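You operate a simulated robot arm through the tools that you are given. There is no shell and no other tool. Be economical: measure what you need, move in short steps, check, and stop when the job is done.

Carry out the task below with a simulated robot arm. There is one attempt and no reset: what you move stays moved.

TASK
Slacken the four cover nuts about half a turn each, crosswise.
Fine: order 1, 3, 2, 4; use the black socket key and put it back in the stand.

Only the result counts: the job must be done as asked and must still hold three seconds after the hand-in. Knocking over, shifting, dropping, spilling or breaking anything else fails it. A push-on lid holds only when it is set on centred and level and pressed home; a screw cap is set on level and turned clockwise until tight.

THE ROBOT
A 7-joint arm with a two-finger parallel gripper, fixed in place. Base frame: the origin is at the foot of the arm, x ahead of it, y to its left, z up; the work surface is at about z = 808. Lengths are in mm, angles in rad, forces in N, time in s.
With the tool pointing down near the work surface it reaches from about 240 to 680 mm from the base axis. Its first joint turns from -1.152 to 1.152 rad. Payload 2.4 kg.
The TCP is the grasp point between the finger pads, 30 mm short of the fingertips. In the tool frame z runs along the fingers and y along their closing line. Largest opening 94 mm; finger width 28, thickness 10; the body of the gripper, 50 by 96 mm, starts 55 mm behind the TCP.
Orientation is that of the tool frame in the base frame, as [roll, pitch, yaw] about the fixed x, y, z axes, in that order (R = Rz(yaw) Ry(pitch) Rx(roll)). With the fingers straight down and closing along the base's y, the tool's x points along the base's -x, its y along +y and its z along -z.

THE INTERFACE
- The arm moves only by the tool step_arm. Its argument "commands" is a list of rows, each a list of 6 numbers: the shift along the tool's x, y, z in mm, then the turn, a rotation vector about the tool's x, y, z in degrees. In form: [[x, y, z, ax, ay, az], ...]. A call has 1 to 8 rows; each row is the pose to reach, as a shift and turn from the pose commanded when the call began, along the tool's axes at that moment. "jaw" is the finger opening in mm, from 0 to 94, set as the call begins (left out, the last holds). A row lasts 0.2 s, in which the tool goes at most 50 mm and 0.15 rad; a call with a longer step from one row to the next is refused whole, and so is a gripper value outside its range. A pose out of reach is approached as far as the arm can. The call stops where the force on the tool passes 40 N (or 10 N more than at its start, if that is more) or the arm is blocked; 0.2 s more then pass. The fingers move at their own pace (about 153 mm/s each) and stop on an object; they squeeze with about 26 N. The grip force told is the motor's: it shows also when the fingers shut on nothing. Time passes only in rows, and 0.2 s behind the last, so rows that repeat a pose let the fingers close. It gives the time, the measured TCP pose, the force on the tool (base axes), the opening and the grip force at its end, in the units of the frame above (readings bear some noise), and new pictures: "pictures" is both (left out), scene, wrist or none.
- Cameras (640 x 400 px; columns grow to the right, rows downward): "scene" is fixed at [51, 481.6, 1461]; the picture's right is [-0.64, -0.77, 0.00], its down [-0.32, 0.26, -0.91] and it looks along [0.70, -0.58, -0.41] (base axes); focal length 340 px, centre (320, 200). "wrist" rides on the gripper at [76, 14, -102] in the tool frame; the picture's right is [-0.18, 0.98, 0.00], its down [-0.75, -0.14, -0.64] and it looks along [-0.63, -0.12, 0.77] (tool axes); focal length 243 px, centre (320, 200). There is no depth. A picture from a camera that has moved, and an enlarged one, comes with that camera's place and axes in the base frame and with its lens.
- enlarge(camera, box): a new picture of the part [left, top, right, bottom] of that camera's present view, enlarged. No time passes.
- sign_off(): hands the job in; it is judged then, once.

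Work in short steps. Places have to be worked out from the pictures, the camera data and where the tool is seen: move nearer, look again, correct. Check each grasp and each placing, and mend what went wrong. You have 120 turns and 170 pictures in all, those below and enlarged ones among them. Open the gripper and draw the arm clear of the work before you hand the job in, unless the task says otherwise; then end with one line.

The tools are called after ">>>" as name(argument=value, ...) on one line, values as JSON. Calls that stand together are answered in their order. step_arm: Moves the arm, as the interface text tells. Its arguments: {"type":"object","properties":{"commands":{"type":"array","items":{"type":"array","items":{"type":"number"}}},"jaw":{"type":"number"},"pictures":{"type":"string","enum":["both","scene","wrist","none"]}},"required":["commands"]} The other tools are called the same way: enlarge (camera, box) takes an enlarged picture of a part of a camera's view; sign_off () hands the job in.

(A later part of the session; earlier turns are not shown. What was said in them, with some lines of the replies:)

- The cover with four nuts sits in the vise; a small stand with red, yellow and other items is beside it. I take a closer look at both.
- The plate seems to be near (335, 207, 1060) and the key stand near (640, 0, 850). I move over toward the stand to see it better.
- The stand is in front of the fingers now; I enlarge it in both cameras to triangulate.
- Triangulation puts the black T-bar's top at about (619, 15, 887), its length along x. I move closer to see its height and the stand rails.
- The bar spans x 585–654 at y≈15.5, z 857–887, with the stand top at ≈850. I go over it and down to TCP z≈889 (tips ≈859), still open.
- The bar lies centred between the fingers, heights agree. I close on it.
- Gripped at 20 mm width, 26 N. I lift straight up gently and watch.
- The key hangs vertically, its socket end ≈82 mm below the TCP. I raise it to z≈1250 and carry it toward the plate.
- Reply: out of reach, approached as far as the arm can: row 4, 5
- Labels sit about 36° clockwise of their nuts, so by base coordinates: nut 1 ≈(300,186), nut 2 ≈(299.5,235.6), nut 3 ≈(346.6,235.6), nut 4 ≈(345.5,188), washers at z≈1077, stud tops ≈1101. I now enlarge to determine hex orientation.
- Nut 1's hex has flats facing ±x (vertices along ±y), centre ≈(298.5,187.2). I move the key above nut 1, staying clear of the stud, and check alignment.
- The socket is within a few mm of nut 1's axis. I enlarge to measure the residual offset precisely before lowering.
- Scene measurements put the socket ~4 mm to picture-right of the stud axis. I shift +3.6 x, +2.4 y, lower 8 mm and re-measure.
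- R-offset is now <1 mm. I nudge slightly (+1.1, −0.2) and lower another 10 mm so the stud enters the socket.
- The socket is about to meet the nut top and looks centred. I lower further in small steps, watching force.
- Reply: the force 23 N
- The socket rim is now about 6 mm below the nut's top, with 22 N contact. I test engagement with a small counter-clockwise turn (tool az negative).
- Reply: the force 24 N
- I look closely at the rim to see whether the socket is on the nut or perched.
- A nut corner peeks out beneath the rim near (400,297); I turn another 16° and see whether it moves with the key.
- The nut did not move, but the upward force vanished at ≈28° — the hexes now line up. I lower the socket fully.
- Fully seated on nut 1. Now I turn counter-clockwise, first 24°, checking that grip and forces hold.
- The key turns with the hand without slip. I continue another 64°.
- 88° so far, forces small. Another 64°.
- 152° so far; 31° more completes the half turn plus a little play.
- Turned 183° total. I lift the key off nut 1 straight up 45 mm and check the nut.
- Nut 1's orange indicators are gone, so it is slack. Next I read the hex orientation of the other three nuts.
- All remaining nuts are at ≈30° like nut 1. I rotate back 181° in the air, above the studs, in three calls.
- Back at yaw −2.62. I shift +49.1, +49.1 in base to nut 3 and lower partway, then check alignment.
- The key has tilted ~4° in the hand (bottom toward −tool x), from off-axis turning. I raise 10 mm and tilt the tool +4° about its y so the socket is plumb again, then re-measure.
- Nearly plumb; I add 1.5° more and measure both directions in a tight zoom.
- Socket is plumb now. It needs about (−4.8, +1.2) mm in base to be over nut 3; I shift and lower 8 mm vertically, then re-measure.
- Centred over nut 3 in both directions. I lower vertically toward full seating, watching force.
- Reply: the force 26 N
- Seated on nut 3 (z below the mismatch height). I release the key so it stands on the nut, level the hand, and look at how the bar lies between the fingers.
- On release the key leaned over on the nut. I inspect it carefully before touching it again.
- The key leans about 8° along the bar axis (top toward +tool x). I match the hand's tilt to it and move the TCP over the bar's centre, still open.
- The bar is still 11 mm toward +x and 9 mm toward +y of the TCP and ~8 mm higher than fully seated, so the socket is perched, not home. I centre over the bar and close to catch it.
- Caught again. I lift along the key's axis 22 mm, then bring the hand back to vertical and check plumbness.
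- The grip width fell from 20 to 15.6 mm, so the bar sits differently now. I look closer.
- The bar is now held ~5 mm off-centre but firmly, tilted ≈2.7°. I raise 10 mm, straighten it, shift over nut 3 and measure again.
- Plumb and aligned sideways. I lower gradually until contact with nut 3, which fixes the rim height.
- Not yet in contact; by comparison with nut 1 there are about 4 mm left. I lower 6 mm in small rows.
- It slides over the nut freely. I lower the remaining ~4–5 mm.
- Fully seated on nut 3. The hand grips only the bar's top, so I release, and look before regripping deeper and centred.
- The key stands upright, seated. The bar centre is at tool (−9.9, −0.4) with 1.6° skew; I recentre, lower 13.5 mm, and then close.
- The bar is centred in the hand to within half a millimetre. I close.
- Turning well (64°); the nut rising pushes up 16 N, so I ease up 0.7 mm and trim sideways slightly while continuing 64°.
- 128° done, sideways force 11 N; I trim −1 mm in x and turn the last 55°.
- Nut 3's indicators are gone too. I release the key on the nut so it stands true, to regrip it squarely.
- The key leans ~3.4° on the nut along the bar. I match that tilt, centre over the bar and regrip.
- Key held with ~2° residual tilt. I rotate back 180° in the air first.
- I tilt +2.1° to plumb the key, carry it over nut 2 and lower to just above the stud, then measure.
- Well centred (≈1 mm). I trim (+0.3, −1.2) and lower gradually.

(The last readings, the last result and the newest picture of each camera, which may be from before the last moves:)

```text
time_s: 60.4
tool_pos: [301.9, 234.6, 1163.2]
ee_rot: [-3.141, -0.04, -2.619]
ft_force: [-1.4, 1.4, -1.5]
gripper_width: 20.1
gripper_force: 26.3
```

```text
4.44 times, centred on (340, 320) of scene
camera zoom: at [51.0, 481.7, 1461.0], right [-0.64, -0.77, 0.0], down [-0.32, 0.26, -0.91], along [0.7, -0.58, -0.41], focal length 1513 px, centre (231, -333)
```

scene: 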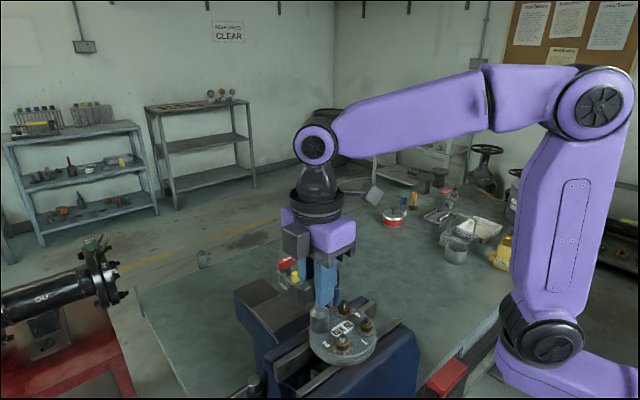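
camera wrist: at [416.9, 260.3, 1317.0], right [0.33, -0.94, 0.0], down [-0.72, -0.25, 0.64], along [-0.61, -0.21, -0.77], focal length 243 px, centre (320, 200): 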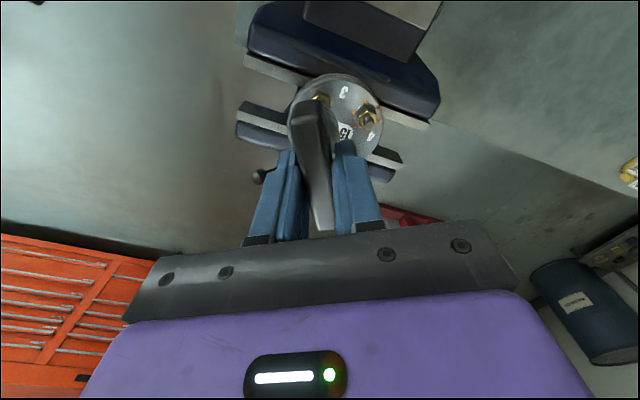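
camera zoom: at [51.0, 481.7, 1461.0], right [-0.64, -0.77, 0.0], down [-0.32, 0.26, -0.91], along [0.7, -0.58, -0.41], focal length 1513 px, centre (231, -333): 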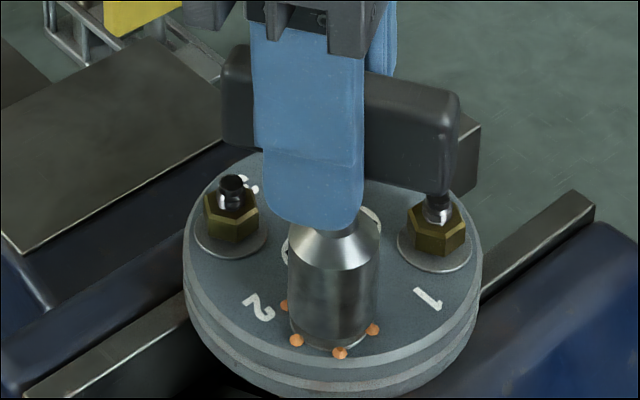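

Seated with no force. I turn about the true vertical (compensating the 2.3° hand tilt) by 64° CCW, easing up slightly.

>>> step_arm(commands=[[0, 0, 0, 0.32, 0, -8], [0, 0, 0, 0.64, 0, -16], [0, 0, -0.1, 0.96, 0, -24], [0, 0, -0.1, 1.28, 0, -32], [0, 0, -0.2, 1.6, 0, -40], [0, 0, -0.2, 1.92, 0, -48], [0, 0, -0.3, 2.24, 0, -56], [0, 0, -0.3, 2.56, 0, -64]], pictures="none")

```text
time_s: 62.2
tool_pos: [302.0, 234.8, 1164.3]
ee_rot: [-3.138, -0.038, -1.498]
ft_force: [-4.6, 7.9, 2.0]
gripper_width: 20.3
gripper_force: 26.6
```

64° done with moderate side force; I trim a little and turn another 64°.

>>> step_arm(commands=[[-0.3, 0.2, 0, 0.32, 0, -8], [-0.6, 0.4, -0.1, 0.64, 0, -16], [-0.6, 0.4, -0.1, 0.96, 0, -24], [-0.6, 0.4, -0.2, 1.28, 0, -32], [-0.6, 0.5, -0.2, 1.6, 0, -40], [-0.6, 0.6, -0.3, 1.92, 0, -48], [-0.6, 0.7, -0.3, 2.24, 0, -56], [-0.6, 0.7, -0.3, 2.56, 0, -64]], pictures="none")

```text
time_s: 64.0
tool_pos: [302.2, 234.2, 1164.2]
ee_rot: [3.14, -0.042, -0.38]
ft_force: [-9.6, 0.8, -2.9]
gripper_width: 20.5
gripper_force: 26.4
```

128° done. Last 55° with a −0.9 mm x trim.

>>> step_arm(commands=[[-0.5, 0.1, 0, 0.32, 0, -8], [-0.9, 0.2, 0, 0.64, 0, -16], [-0.9, 0.2, 0, 0.96, 0, -24], [-0.9, 0.2, 0, 1.28, 0, -32], [-0.9, 0.2, 0, 1.6, 0, -40], [-0.9, 0.2, 0, 1.92, 0, -48], [-0.9, 0.2, 0, 2.2, 0, -55], [-0.9, 0.2, 0, 2.2, 0, -55]], pictures="none")

>>> enlarge(camera="scene", box=[300, 265, 380, 365])

```text
time_s: 65.8
tool_pos: [301.2, 234.5, 1163.8]
ee_rot: [3.141, -0.044, 0.579]
ft_force: [-5.6, -2.3, -0.1]
gripper_width: 20.0
gripper_force: 26.1
```

```text
4.00 times, centred on (340, 315) of scene
camera zoom: at [50.8, 481.6, 1461.1], right [-0.64, -0.77, 0.0], down [-0.32, 0.26, -0.91], along [0.7, -0.58, -0.41], focal length 1362 px, centre (240, -260)
```

zoom: 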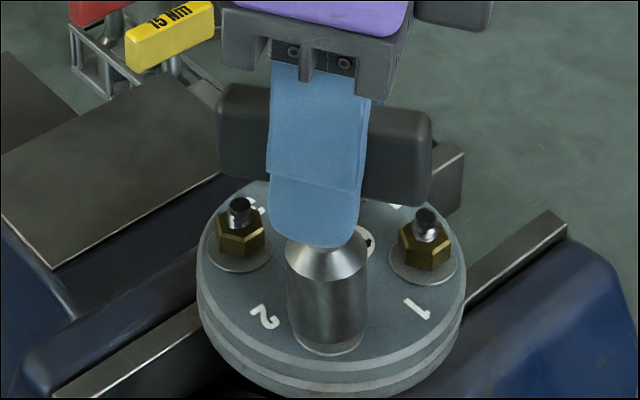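

Nut 2 is slack. I release here, level the hand, and view for a square regrip.

>>> step_arm(commands=[[0, 0, 0, 0, 0, 0], [0, 0, 0, 0, 0, 0], [0, 0, 0, 0, -2.4, 0], [0, 0, 0, 0, -2.4, 0]], jaw=50, pictures="none")

>>> enlarge(camera="wrist", box=[230, 60, 410, 240])

>>> enlarge(camera="scene", box=[300, 265, 380, 365])

```text
time_s: 66.8
tool_pos: [301.5, 234.6, 1164.6]
ee_rot: [-3.14, -0.002, 0.58]
ft_force: [0.3, -1.2, 0.2]
gripper_width: 49.9
gripper_force: 0.1
```

```text
2.22 times, centred on (320, 150) of wrist
camera zoom: at [371.4, 265.1, 1267.2], right [0.38, -0.92, 0.0], down [-0.71, -0.29, 0.64], along [-0.59, -0.25, -0.77], focal length 539 px, centre (320, 311)
```

zoom: 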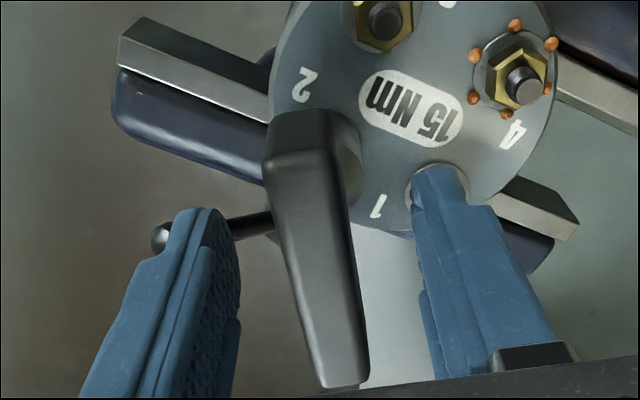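

```text
4.00 times, centred on (340, 315) of scene
camera zoom: at [51.0, 481.6, 1461.0], right [-0.64, -0.77, 0.0], down [-0.32, 0.26, -0.91], along [0.7, -0.58, -0.41], focal length 1362 px, centre (240, -260)
```

zoom: 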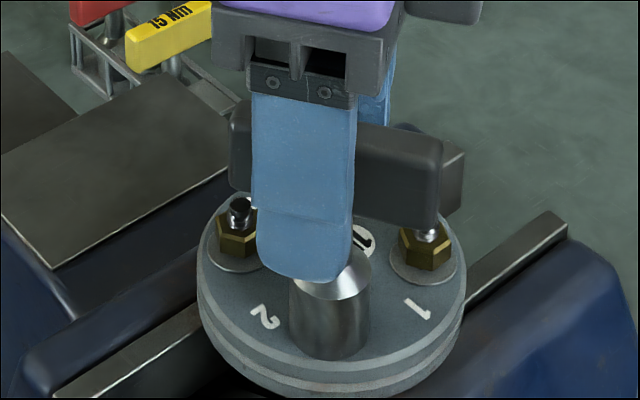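

The bar centre is at tool (−6.7, 0.3); last time a 3.4° match was 2° too much, so I use 1.4° and regrip.

>>> step_arm(commands=[[-3.5, 0.3, 1, 0, 0.7, 1.3], [-6.7, 0.3, 1.5, 0, 1.4, 1.3], [-6.7, 0.3, 1.5, 0, 1.4, 1.3]], pictures="none")

>>> step_arm(commands=[[0, 0, 0, 0, 0, 0], [0, 0, 0, 0, 0, 0], [0, 0, 0, 0, 0, 0]], jaw=0, pictures="none")

>>> step_arm(commands=[[0, 0, -8, 0, 0, 0], [0, 0, -25, 0, 0, 0], [1, 0, -45, 0, -0.7, 0], [2, 0, -50, 0, -1.4, 0], [2, 0, -50, 0, -1.4, 0]], pictures="none")

>>> enlarge(camera="scene", box=[300, 245, 380, 345])

```text
time_s: 67.6
tool_pos: [294.6, 231.4, 1161.3]
ee_rot: [-3.141, -0.026, 0.555]
ft_force: [0.2, -0.2, 0.3]
gripper_width: 50.0
gripper_force: 0.1
```

```text
time_s: 68.4
tool_pos: [294.9, 230.6, 1162.5]
ee_rot: [3.141, -0.024, 0.555]
ft_force: [0.7, 1.0, 0.0]
gripper_width: 20.0
gripper_force: 25.9
```

```text
time_s: 69.6
tool_pos: [296.1, 231.7, 1213.7]
ee_rot: [-3.141, -0.001, 0.554]
ft_force: [-0.9, 0.2, -1.8]
gripper_width: 19.8
gripper_force: 26.3
```

```text
4.00 times, centred on (340, 295) of scene
camera zoom: at [51.0, 481.6, 1461.0], right [-0.64, -0.77, 0.0], down [-0.32, 0.26, -0.91], along [0.7, -0.58, -0.41], focal length 1362 px, centre (240, -180)
```

zoom: 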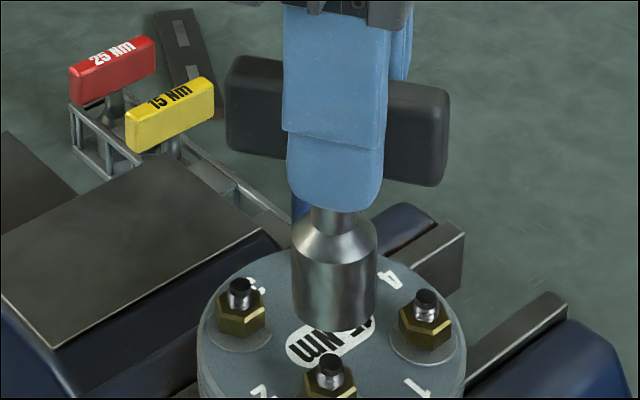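

The key hangs plumb. Comparing readings at both yaws shows the key axis lies ≈3 mm toward tool +x of the TCP, which I'll account for. I rotate back 182°.

>>> step_arm(commands=[[0, 0, 0, 0, 0, 8], [0, 0, 0, 0, 0, 16], [0, 0, 0, 0, 0, 24], [0, 0, 0, 0, 0, 32], [0, 0, 0, 0, 0, 40], [0, 0, 0, 0, 0, 48], [0, 0, 0, 0, 0, 56], [0, 0, 0, 0, 0, 64]], pictures="none")

>>> step_arm(commands=[[0, 0, 0, 0, 0, 8], [0, 0, 0, 0, 0, 16], [0, 0, 0, 0, 0, 24], [0, 0, 0, 0, 0, 32], [0, 0, 0, 0, 0, 40], [0, 0, 0, 0, 0, 48], [0, 0, 0, 0, 0, 56], [0, 0, 0, 0, 0, 64]], pictures="none")

>>> step_arm(commands=[[0, 0, 0, 0, 0, 8], [0, 0, 0, 0, 0, 16], [0, 0, 0, 0, 0, 24], [0, 0, 0, 0, 0, 32], [0, 0, 0, 0, 0, 40], [0, 0, 0, 0, 0, 48], [0, 0, 0, 0, 0, 54], [0, 0, 0, 0, 0, 54]], pictures="none")

```text
time_s: 71.4
tool_pos: [295.3, 232.6, 1212.0]
ee_rot: [-3.14, 0.001, -0.564]
ft_force: [-0.3, -0.2, -2.0]
gripper_width: 20.2
gripper_force: 26.4
```

```text
time_s: 73.2
tool_pos: [294.7, 230.3, 1213.0]
ee_rot: [-3.142, 0.001, -1.681]
ft_force: [0.9, 0.2, -1.9]
gripper_width: 20.2
gripper_force: 26.0
```

```text
time_s: 75.0
tool_pos: [294.5, 231.0, 1212.9]
ee_rot: [3.141, 0.001, -2.621]
ft_force: [0.3, -0.5, -1.0]
gripper_width: 20.1
gripper_force: 26.4
```

Now I carry it over nut 4 (+54.7, −44.8 mm), lower to just above the stud and measure.

>>> step_arm(commands=[[-12.5, -33, 0, 0, 0, 0], [-25, -66.1, 0, 0, 0, 0], [-25, -66.1, 0, 0, 0, 0], [-25, -66.1, 14, 0, 0, 0], [-25, -66.1, 14, 0, 0, 0]], pictures="none")

>>> enlarge(camera="scene", box=[305, 250, 375, 330])

```text
time_s: 76.2
tool_pos: [349.6, 186.5, 1199.3]
ee_rot: [-3.141, 0.003, -2.619]
ft_force: [0.1, -0.5, -1.7]
gripper_width: 20.2
gripper_force: 26.0
```

```text
5.00 times, centred on (340, 290) of scene
camera zoom: at [51.0, 481.6, 1461.0], right [-0.64, -0.77, 0.0], down [-0.32, 0.26, -0.91], along [0.7, -0.58, -0.41], focal length 1702 px, centre (220, -250)
```

zoom: 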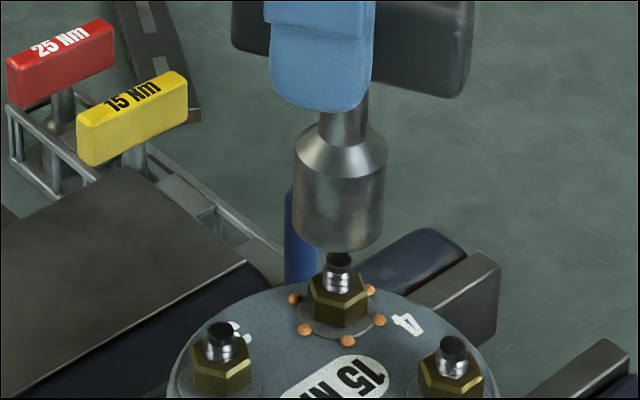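

About 1.7 mm correction in −x needed. I trim and lower gradually onto nut 4.

>>> step_arm(commands=[[1.5, 0.8, 8, 0, 0, 0], [1.5, 0.8, 18, 0, 0, 0], [1.5, 0.8, 24, 0, 0, 0], [1.5, 0.8, 28, 0, 0, 0], [1.5, 0.8, 32, 0, 0, 0], [1.5, 0.8, 36, 0, 0, 0], [1.5, 0.8, 36, 0, 0, 0]], pictures="none")

>>> enlarge(camera="scene", box=[305, 250, 375, 330])

```text
time_s: 77.8
tool_pos: [348.9, 187.4, 1162.5]
ee_rot: [3.141, 0.002, -2.621]
ft_force: [-0.2, 0.1, -0.4]
gripper_width: 20.0
gripper_force: 26.1
```

```text
5.00 times, centred on (340, 290) of scene
camera zoom: at [51.0, 481.6, 1461.0], right [-0.64, -0.77, 0.0], down [-0.32, 0.26, -0.91], along [0.7, -0.58, -0.41], focal length 1702 px, centre (220, -250)
```

zoom: 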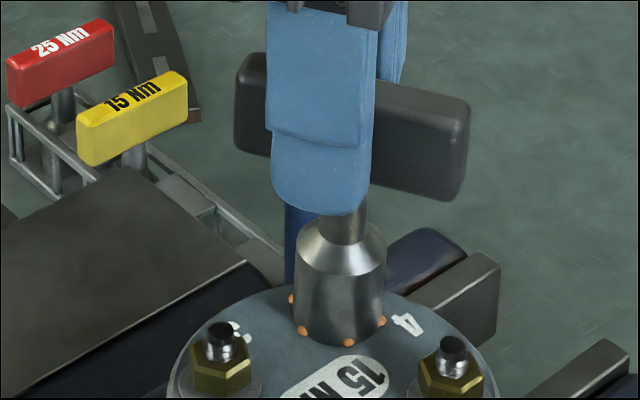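

Seated with zero force. I turn CCW about the key axis (3 mm offset accounted for), 64°.

>>> step_arm(commands=[[0.03, 0.42, 0, 0, 0, -8], [0.12, 0.83, 0, 0, 0, -16], [0.26, 1.22, -0.1, 0, 0, -24], [0.46, 1.59, -0.1, 0, 0, -32], [0.7, 1.93, -0.2, 0, 0, -40], [0.99, 2.23, -0.2, 0, 0, -48], [1.32, 2.49, -0.3, 0, 0, -56], [1.68, 2.7, -0.3, 0, 0, -64]], pictures="none")

```text
time_s: 79.6
tool_pos: [346.8, 187.9, 1163.3]
ee_rot: [3.14, 0.001, -1.5]
ft_force: [2.2, -3.4, -1.7]
gripper_width: 20.1
gripper_force: 25.6
```

Side force fell to 4 N, confirming the axis offset. Another 64° with a 2 mm offset.

>>> step_arm(commands=[[0.02, 0.28, 0, 0, 0, -8], [0.08, 0.55, 0, 0, 0, -16], [0.17, 0.81, -0.1, 0, 0, -24], [0.3, 1.06, -0.1, 0, 0, -32], [0.47, 1.29, -0.2, 0, 0, -40], [0.66, 1.49, -0.2, 0, 0, -48], [0.88, 1.66, -0.3, 0, 0, -56], [1.12, 1.8, -0.3, 0, 0, -64]], pictures="none")

>>> step_arm(commands=[[0.02, 0.28, 0, 0, 0, -8], [0.08, 0.55, 0, 0, 0, -16], [0.17, 0.81, 0, 0, 0, -24], [0.3, 1.06, -0.1, 0, 0, -32], [0.47, 1.29, -0.1, 0, 0, -40], [0.66, 1.49, -0.2, 0, 0, -48], [0.85, 1.64, -0.2, 0, 0, -55], [0.85, 1.64, -0.2, 0, 0, -55]], pictures="none")

>>> enlarge(camera="scene", box=[300, 240, 380, 340])

```text
time_s: 81.4
tool_pos: [343.9, 188.2, 1163.0]
ee_rot: [-3.137, 0.0, -0.385]
ft_force: [3.0, -2.3, -0.1]
gripper_width: 20.2
gripper_force: 25.3
```

```text
time_s: 83.2
tool_pos: [343.2, 185.4, 1164.6]
ee_rot: [3.141, 0.0, 0.575]
ft_force: [-3.9, -4.6, -0.7]
gripper_width: 20.1
gripper_force: 26.6
```

```text
4.00 times, centred on (340, 290) of scene
camera zoom: at [50.9, 481.5, 1461.1], right [-0.64, -0.77, 0.0], down [-0.32, 0.26, -0.91], along [0.7, -0.58, -0.41], focal length 1362 px, centre (240, -160)
```

zoom: 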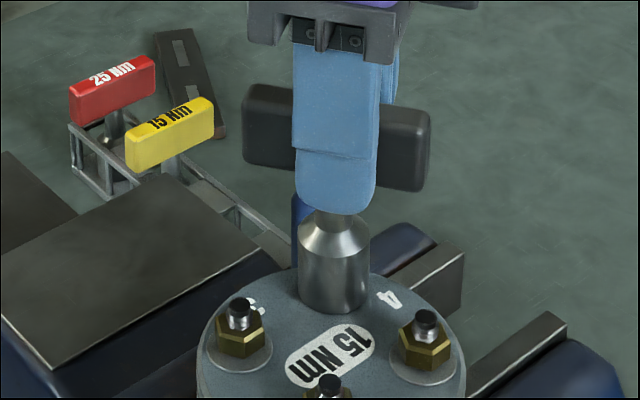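

All four nuts are slack (indicators gone). I lift the key off nut 4 and check it hangs plumb.

>>> step_arm(commands=[[0, 0, -6, 0, 0, 0], [0, 0, -20, 0, 0, 0], [0, 0, -40, 0, 0, 0], [0, 0, -70, 0, 0, 0]], pictures="wrist")

>>> enlarge(camera="scene", box=[290, 220, 390, 340])

```text
time_s: 84.2
tool_pos: [344.7, 184.9, 1233.2]
ee_rot: [-3.141, -0.002, 0.574]
ft_force: [-0.9, -0.2, -1.1]
gripper_width: 20.1
gripper_force: 25.9
camera wrist: at [415.9, 214.9, 1335.2], right [0.38, -0.93, 0.0], down [-0.71, -0.29, 0.64], along [-0.59, -0.24, -0.77], focal length 243 px, centre (320, 200)
```

wrist: 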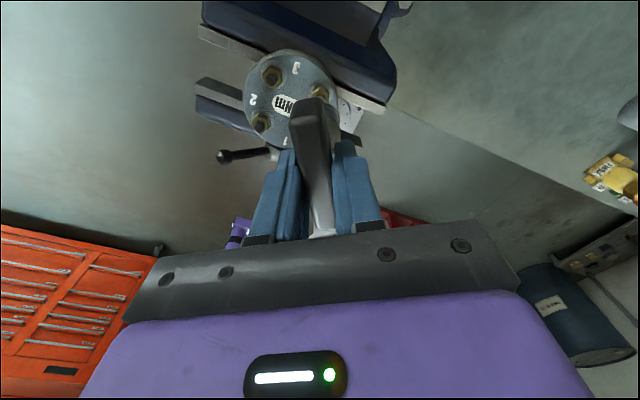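

```text
3.33 times, centred on (340, 280) of scene
camera zoom: at [51.0, 481.6, 1461.0], right [-0.64, -0.77, 0.0], down [-0.32, 0.26, -0.91], along [0.7, -0.58, -0.41], focal length 1135 px, centre (253, -67)
```

zoom: 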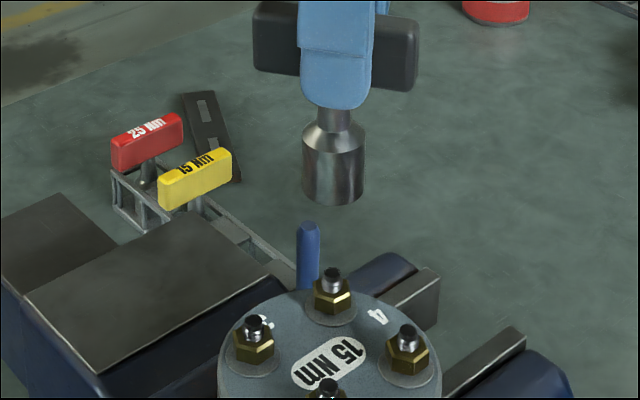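

Plumb, and all four washers are clear of indicators. I rotate back toward yaw π (213°) at this height.

>>> step_arm(commands=[[0, 0, 0, 0, 0, 8], [0, 0, 0, 0, 0, 16], [0, 0, 0, 0, 0, 24], [0, 0, 0, 0, 0, 32], [0, 0, 0, 0, 0, 40], [0, 0, 0, 0, 0, 48], [0, 0, 0, 0, 0, 56], [0, 0, 0, 0, 0, 64]], pictures="none")

>>> step_arm(commands=[[0, 0, 0, 0, 0, 8], [0, 0, 0, 0, 0, 16], [0, 0, 0, 0, 0, 24], [0, 0, 0, 0, 0, 32], [0, 0, 0, 0, 0, 40], [0, 0, 0, 0, 0, 48], [0, 0, 0, 0, 0, 56], [0, 0, 0, 0, 0, 64]], pictures="none")

>>> step_arm(commands=[[0, 0, 0, 0, 0, 8], [0, 0, 0, 0, 0, 16], [0, 0, 0, 0, 0, 24], [0, 0, 0, 0, 0, 32], [0, 0, 0, 0, 0, 40], [0, 0, 0, 0, 0, 48], [0, 0, 0, 0, 0, 56], [0, 0, 0, 0, 0, 64]], pictures="none")

>>> step_arm(commands=[[0, 0, 0, 0, 0, 7], [0, 0, 0, 0, 0, 14], [0, 0, 0, 0, 0, 20.9], [0, 0, 0, 0, 0, 20.9]], pictures="none")

```text
time_s: 86.0
tool_pos: [344.4, 184.6, 1233.4]
ee_rot: [-3.14, 0.001, -0.546]
ft_force: [0.2, -0.3, -1.5]
gripper_width: 20.0
gripper_force: 25.5
```

```text
time_s: 87.8
tool_pos: [344.5, 185.3, 1233.5]
ee_rot: [-3.142, 0.003, -1.663]
ft_force: [-0.2, 0.3, -1.5]
gripper_width: 20.0
gripper_force: 26.4
```

```text
time_s: 89.6
tool_pos: [344.5, 184.9, 1232.2]
ee_rot: [3.14, 0.002, -2.781]
ft_force: [0.1, -0.4, -0.8]
gripper_width: 19.9
gripper_force: 25.9
```

```text
time_s: 90.6
tool_pos: [344.1, 183.2, 1234.2]
ee_rot: [3.14, -0.001, 3.139]
ft_force: [-0.1, 0.2, -1.7]
gripper_width: 20.1
gripper_force: 26.0
```

Yaw is back to π. I travel to above the stand: first clear of the plate, then down to z≈1050.

>>> step_arm(commands=[[-39, -23.5, 0, 0, 0, 0], [-78, -47, 0, 0, 0, 0], [-117, -70, 0, 0, 0, 0], [-156, -94, 0, 0, 0, 0]], pictures="none")

>>> step_arm(commands=[[-24, -15, 36, 0, 0, 0], [-48, -30, 72, 0, 0, 0], [-72, -44, 108, 0, 0, 0], [-96, -58, 144, 0, 0, 0], [-119, -73, 184, 0, 0, 0], [-119, -73, 184, 0, 0, 0]])

>>> enlarge(camera="scene", box=[260, 170, 370, 300])

>>> enlarge(camera="wrist", box=[240, 0, 400, 160])

```text
time_s: 91.6
tool_pos: [502.4, 91.9, 1232.9]
ee_rot: [3.138, 0.001, 3.141]
ft_force: [-0.5, -0.1, -1.6]
gripper_width: 19.9
gripper_force: 26.3
```

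```text
time_s: 93.0
tool_pos: [619.8, 19.4, 1050.1]
ee_rot: [3.139, 0.003, 3.14]
ft_force: [-0.4, 0.3, -0.9]
gripper_width: 19.8
gripper_force: 26.2
camera wrist: at [542.1, 34.4, 1151.9], right [0.19, 0.98, 0.0], down [0.75, -0.14, 0.64], along [0.63, -0.12, -0.77], focal length 243 px, centre (320, 200)
```

scene: 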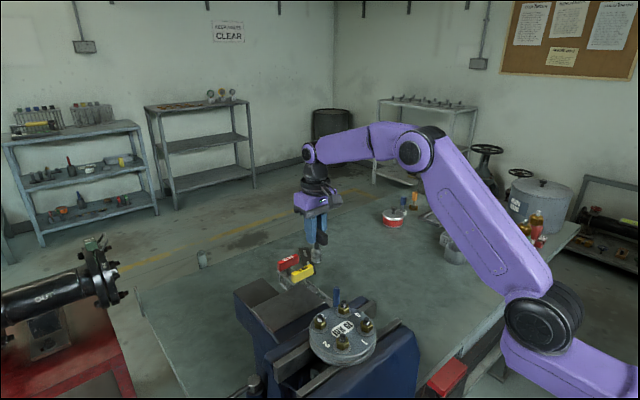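
wrist: 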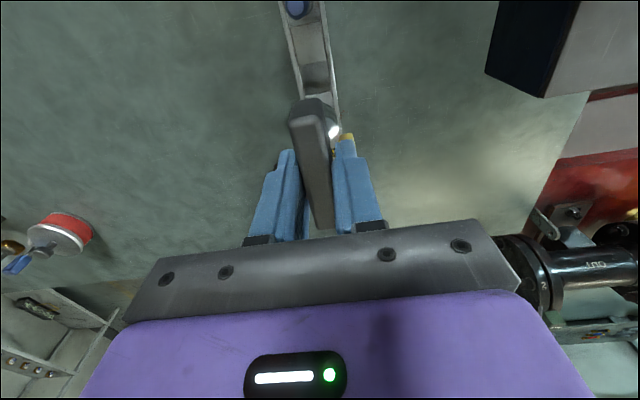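

```text
3.08 times, centred on (315, 235) of scene
camera zoom: at [51.0, 481.6, 1461.0], right [-0.64, -0.77, 0.0], down [-0.32, 0.26, -0.91], along [0.7, -0.58, -0.41], focal length 1048 px, centre (335, 92)
```

zoom: 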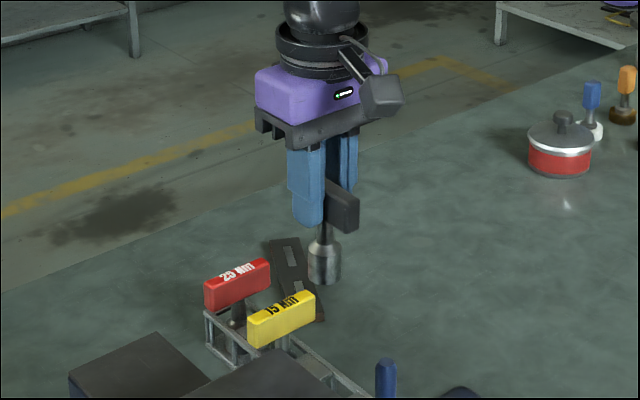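

```text
2.50 times, centred on (320, 80) of wrist
camera zoom: at [542.1, 34.4, 1151.9], right [0.19, 0.98, 0.0], down [0.75, -0.14, 0.64], along [0.63, -0.12, -0.77], focal length 606 px, centre (320, 500)
```

zoom: 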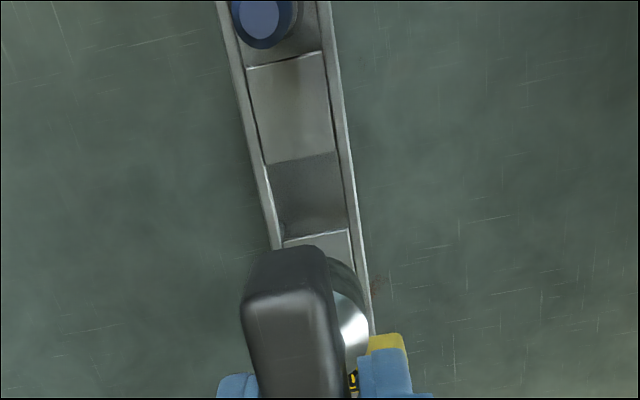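

The stand's empty pit (≈30×33 mm) lies at about (615, 16). Pick-up camera pose tells me I need +0.5, −3.7 mm; I shift and lower to just above the stand.

>>> step_arm(commands=[[-0.5, -3.7, 0, 0, 0, 0], [-0.5, -3.7, 40, 0, 0, 0], [-0.5, -3.7, 80, 0, 0, 0], [-0.5, -3.7, 98, 0, 0, 0], [-0.5, -3.7, 98, 0, 0, 0]], pictures="wrist")

>>> enlarge(camera="scene", box=[280, 225, 340, 290])

>>> enlarge(camera="wrist", box=[250, 20, 370, 140])

```text
time_s: 94.2
tool_pos: [620.2, 15.5, 951.0]
ee_rot: [3.141, -0.001, -3.141]
ft_force: [-0.3, -0.6, -2.0]
gripper_width: 19.9
gripper_force: 25.9
camera wrist: at [542.4, 30.1, 1053.4], right [0.18, 0.98, 0.0], down [0.75, -0.14, 0.64], along [0.63, -0.12, -0.77], focal length 243 px, centre (320, 200)
```

wrist: 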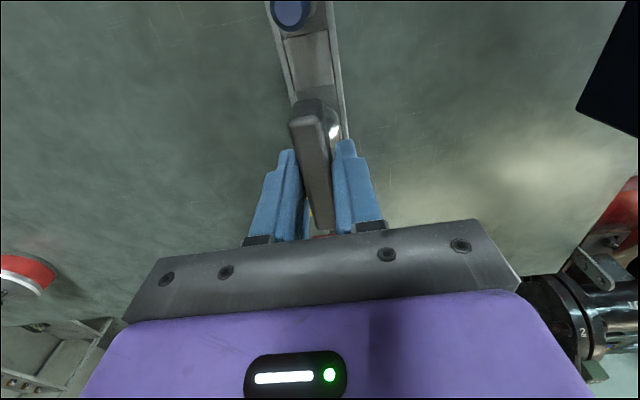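

```text
6.15 times, centred on (310, 258) of scene
camera zoom: at [51.0, 481.6, 1461.0], right [-0.64, -0.77, 0.0], down [-0.32, 0.26, -0.91], along [0.7, -0.58, -0.41], focal length 2095 px, centre (382, -154)
```

zoom: 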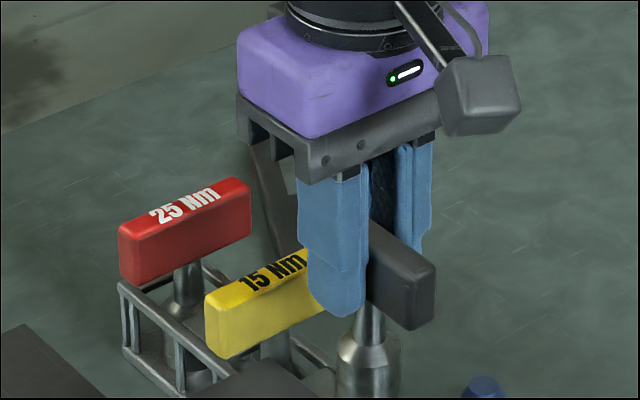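

```text
3.33 times, centred on (310, 80) of wrist
camera zoom: at [542.4, 30.1, 1053.4], right [0.18, 0.98, 0.0], down [0.75, -0.14, 0.64], along [0.63, -0.12, -0.77], focal length 809 px, centre (353, 600)
```

zoom: 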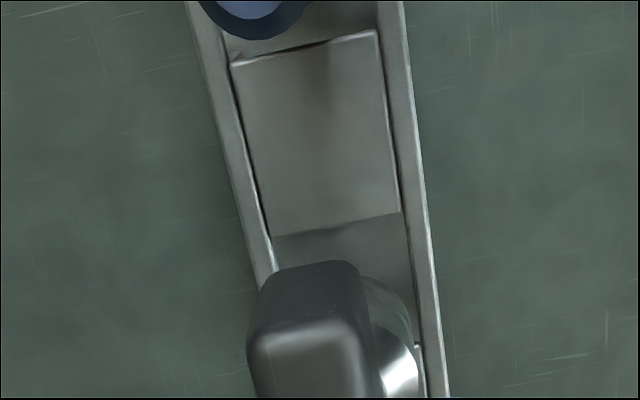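

The key's axis is within ~1 mm of the pit centre between the rails. I trim slightly and lower carefully into the pit.

>>> step_arm(commands=[[0.5, -0.4, 8, 0, 0, 0], [0.5, -0.4, 14, 0, 0, 0], [0.5, -0.4, 18, 0, 0, 0], [0.5, -0.4, 22, 0, 0, 0], [0.5, -0.4, 26, 0, 0, 0], [0.5, -0.4, 30, 0, 0, 0]], pictures="none")

>>> enlarge(camera="wrist", box=[250, 20, 370, 140])

```text
time_s: 95.6
tool_pos: [620.0, 14.2, 920.5]
ee_rot: [3.139, 0.003, 3.141]
ft_force: [0.0, -0.1, -1.4]
gripper_width: 20.3
gripper_force: 26.2
```

```text
3.33 times, centred on (310, 80) of wrist
camera zoom: at [542.1, 29.5, 1023.4], right [0.18, 0.98, 0.0], down [0.75, -0.14, 0.64], along [0.63, -0.12, -0.77], focal length 809 px, centre (353, 600)
```

zoom: 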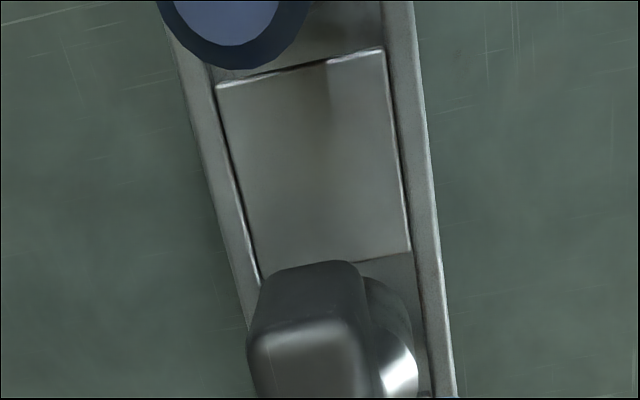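

No contact force with the rim about 15 mm inside. I continue down to the pick-up height.

>>> step_arm(commands=[[0, 0, 7, 0, 0, 0], [0, 0, 14, 0, 0, 0], [0, 0, 20, 0, 0, 0], [0, 0, 25, 0, 0, 0], [0, 0, 28, 0, 0, 0], [0, 0, 30, 0, 0, 0]], pictures="wrist")

>>> enlarge(camera="scene", box=[270, 225, 350, 305])

```text
time_s: 97.0
tool_pos: [618.4, 15.7, 891.8]
ee_rot: [-3.141, -0.002, 3.139]
ft_force: [-4.5, -0.7, 10.8]
gripper_width: 20.1
gripper_force: 26.1
camera wrist: at [542.1, 29.7, 994.9], right [0.18, 0.98, 0.0], down [0.75, -0.14, 0.64], along [0.63, -0.12, -0.77], focal length 243 px, centre (320, 200)
```

wrist: 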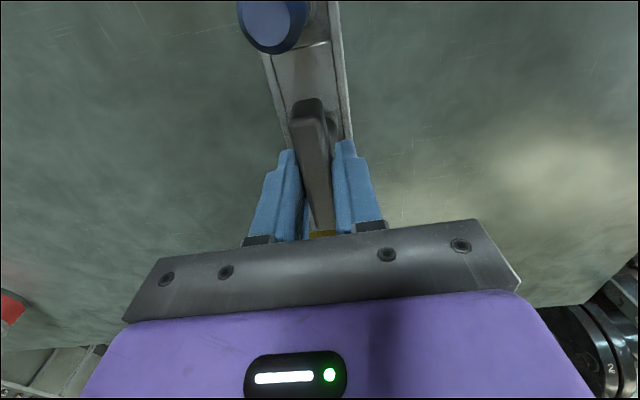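

```text
5.00 times, centred on (310, 265) of scene
camera zoom: at [50.7, 481.6, 1461.0], right [-0.64, -0.77, 0.0], down [-0.32, 0.26, -0.91], along [0.7, -0.58, -0.41], focal length 1702 px, centre (370, -125)
```

zoom: 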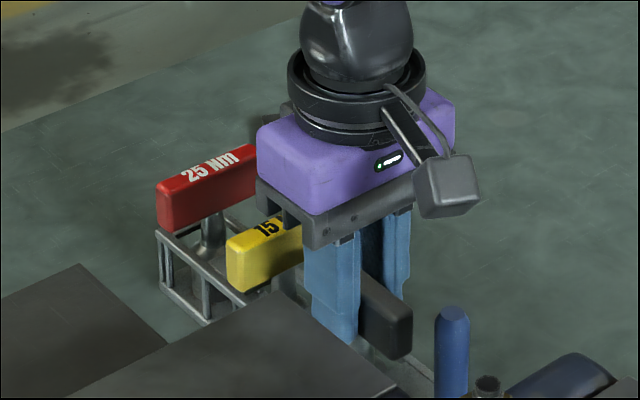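

At pick-up height with 11 N of floor contact: the key is down. I ease 1 mm and open the fingers.

>>> step_arm(commands=[[0, 0, -1.5, 0, 0, 0], [0, 0, -1.5, 0, 0, 0], [0, 0, -1.5, 0, 0, 0]], jaw=60, pictures="wrist")

>>> enlarge(camera="wrist", box=[230, 80, 390, 240])

```text
time_s: 97.8
tool_pos: [619.4, 14.1, 894.1]
ee_rot: [3.141, 0.0, 3.141]
ft_force: [-0.1, 0.4, -0.6]
gripper_width: 60.1
gripper_force: 0.0
camera wrist: at [542.5, 29.1, 995.7], right [0.18, 0.98, 0.0], down [0.75, -0.14, 0.64], along [0.63, -0.12, -0.77], focal length 243 px, centre (320, 200)
```

wrist: 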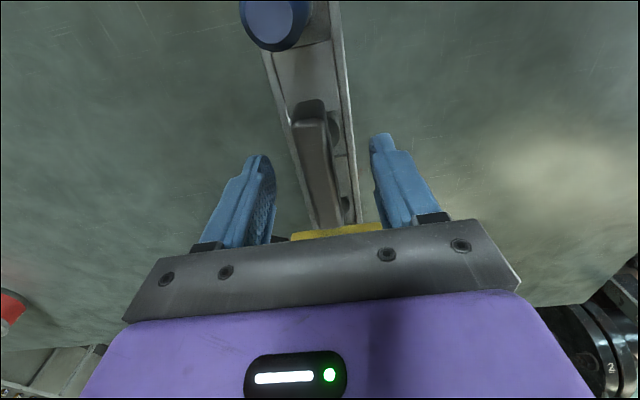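

```text
2.50 times, centred on (310, 160) of wrist
camera zoom: at [542.5, 29.1, 995.7], right [0.18, 0.98, 0.0], down [0.75, -0.14, 0.64], along [0.63, -0.12, -0.77], focal length 606 px, centre (345, 300)
```

zoom: 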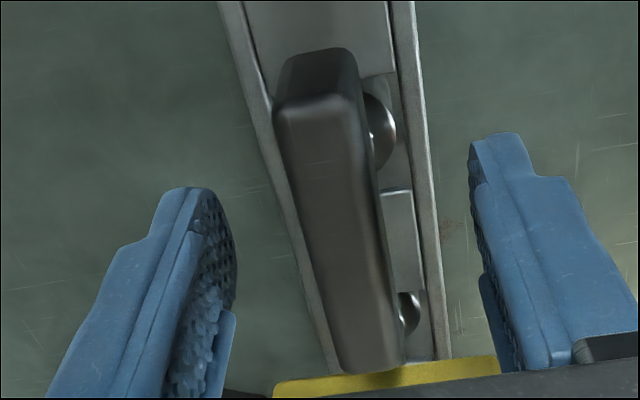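

The key stands in its pit exactly as found (bar 586–656 mm, y≈15, same height). I open fully and rise straight up.

>>> step_arm(commands=[[0, 0, -20, 0, 0, 0], [0, 0, -60, 0, 0, 0], [0, 0, -105, 0, 0, 0], [0, 0, -150, 0, 0, 0], [30, 0, -190, 0, 0, 0], [60, 0, -225, 0, 0, 0]], pictures="both")

>>> enlarge(camera="scene", box=[250, 230, 400, 370])

```text
time_s: 99.2
tool_pos: [561.0, 12.4, 1118.2]
ee_rot: [3.14, 0.001, 3.14]
ft_force: [-0.8, -0.1, -1.0]
gripper_width: 60.0
gripper_force: 0.1
camera wrist: at [483.5, 28.1, 1221.1], right [0.18, 0.98, 0.0], down [0.75, -0.14, 0.64], along [0.63, -0.12, -0.77], focal length 243 px, centre (320, 200)
```

scene: 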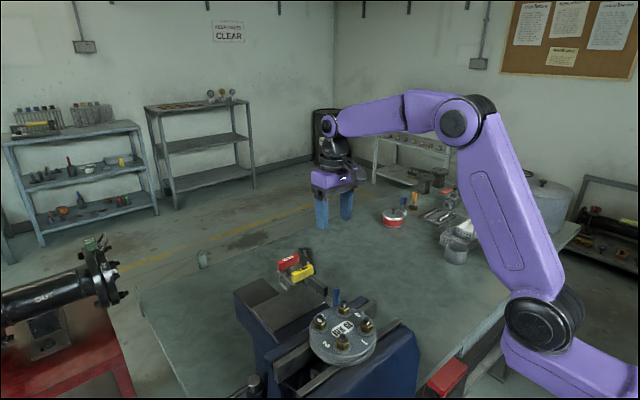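
wrist: 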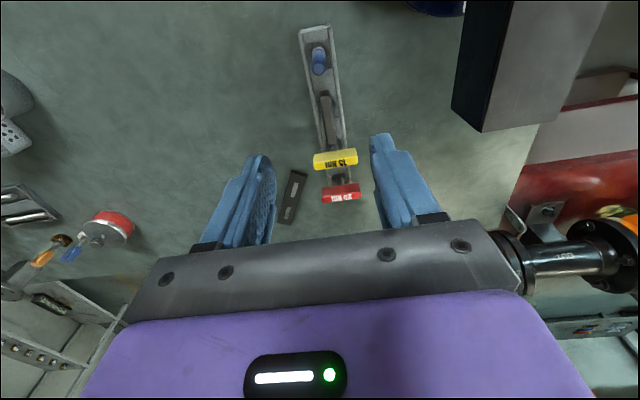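

```text
2.86 times, centred on (325, 300) of scene
camera zoom: at [51.0, 481.6, 1461.0], right [-0.64, -0.77, 0.0], down [-0.32, 0.26, -0.91], along [0.7, -0.58, -0.41], focal length 973 px, centre (306, -86)
```

zoom: 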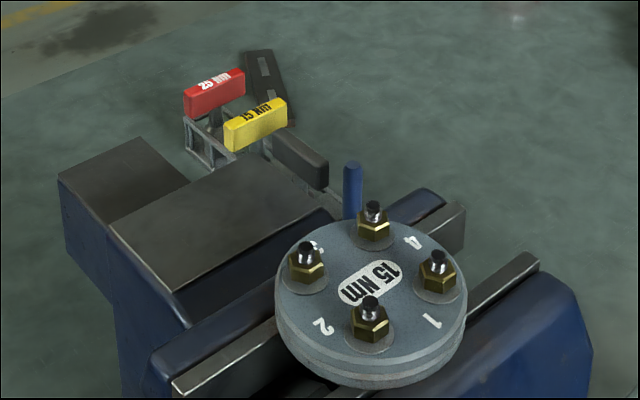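

The key is back in the stand, all four nuts are slack with no indicators left, nothing else has moved, and the arm is clear. I sign off.

>>> sign_off()

```text
The job is handed in.
```

I slackened all four cover nuts about half a turn each with the black socket key, in the order 1, 3, 2, 4, and put the key back in its stand; the job is handed in.
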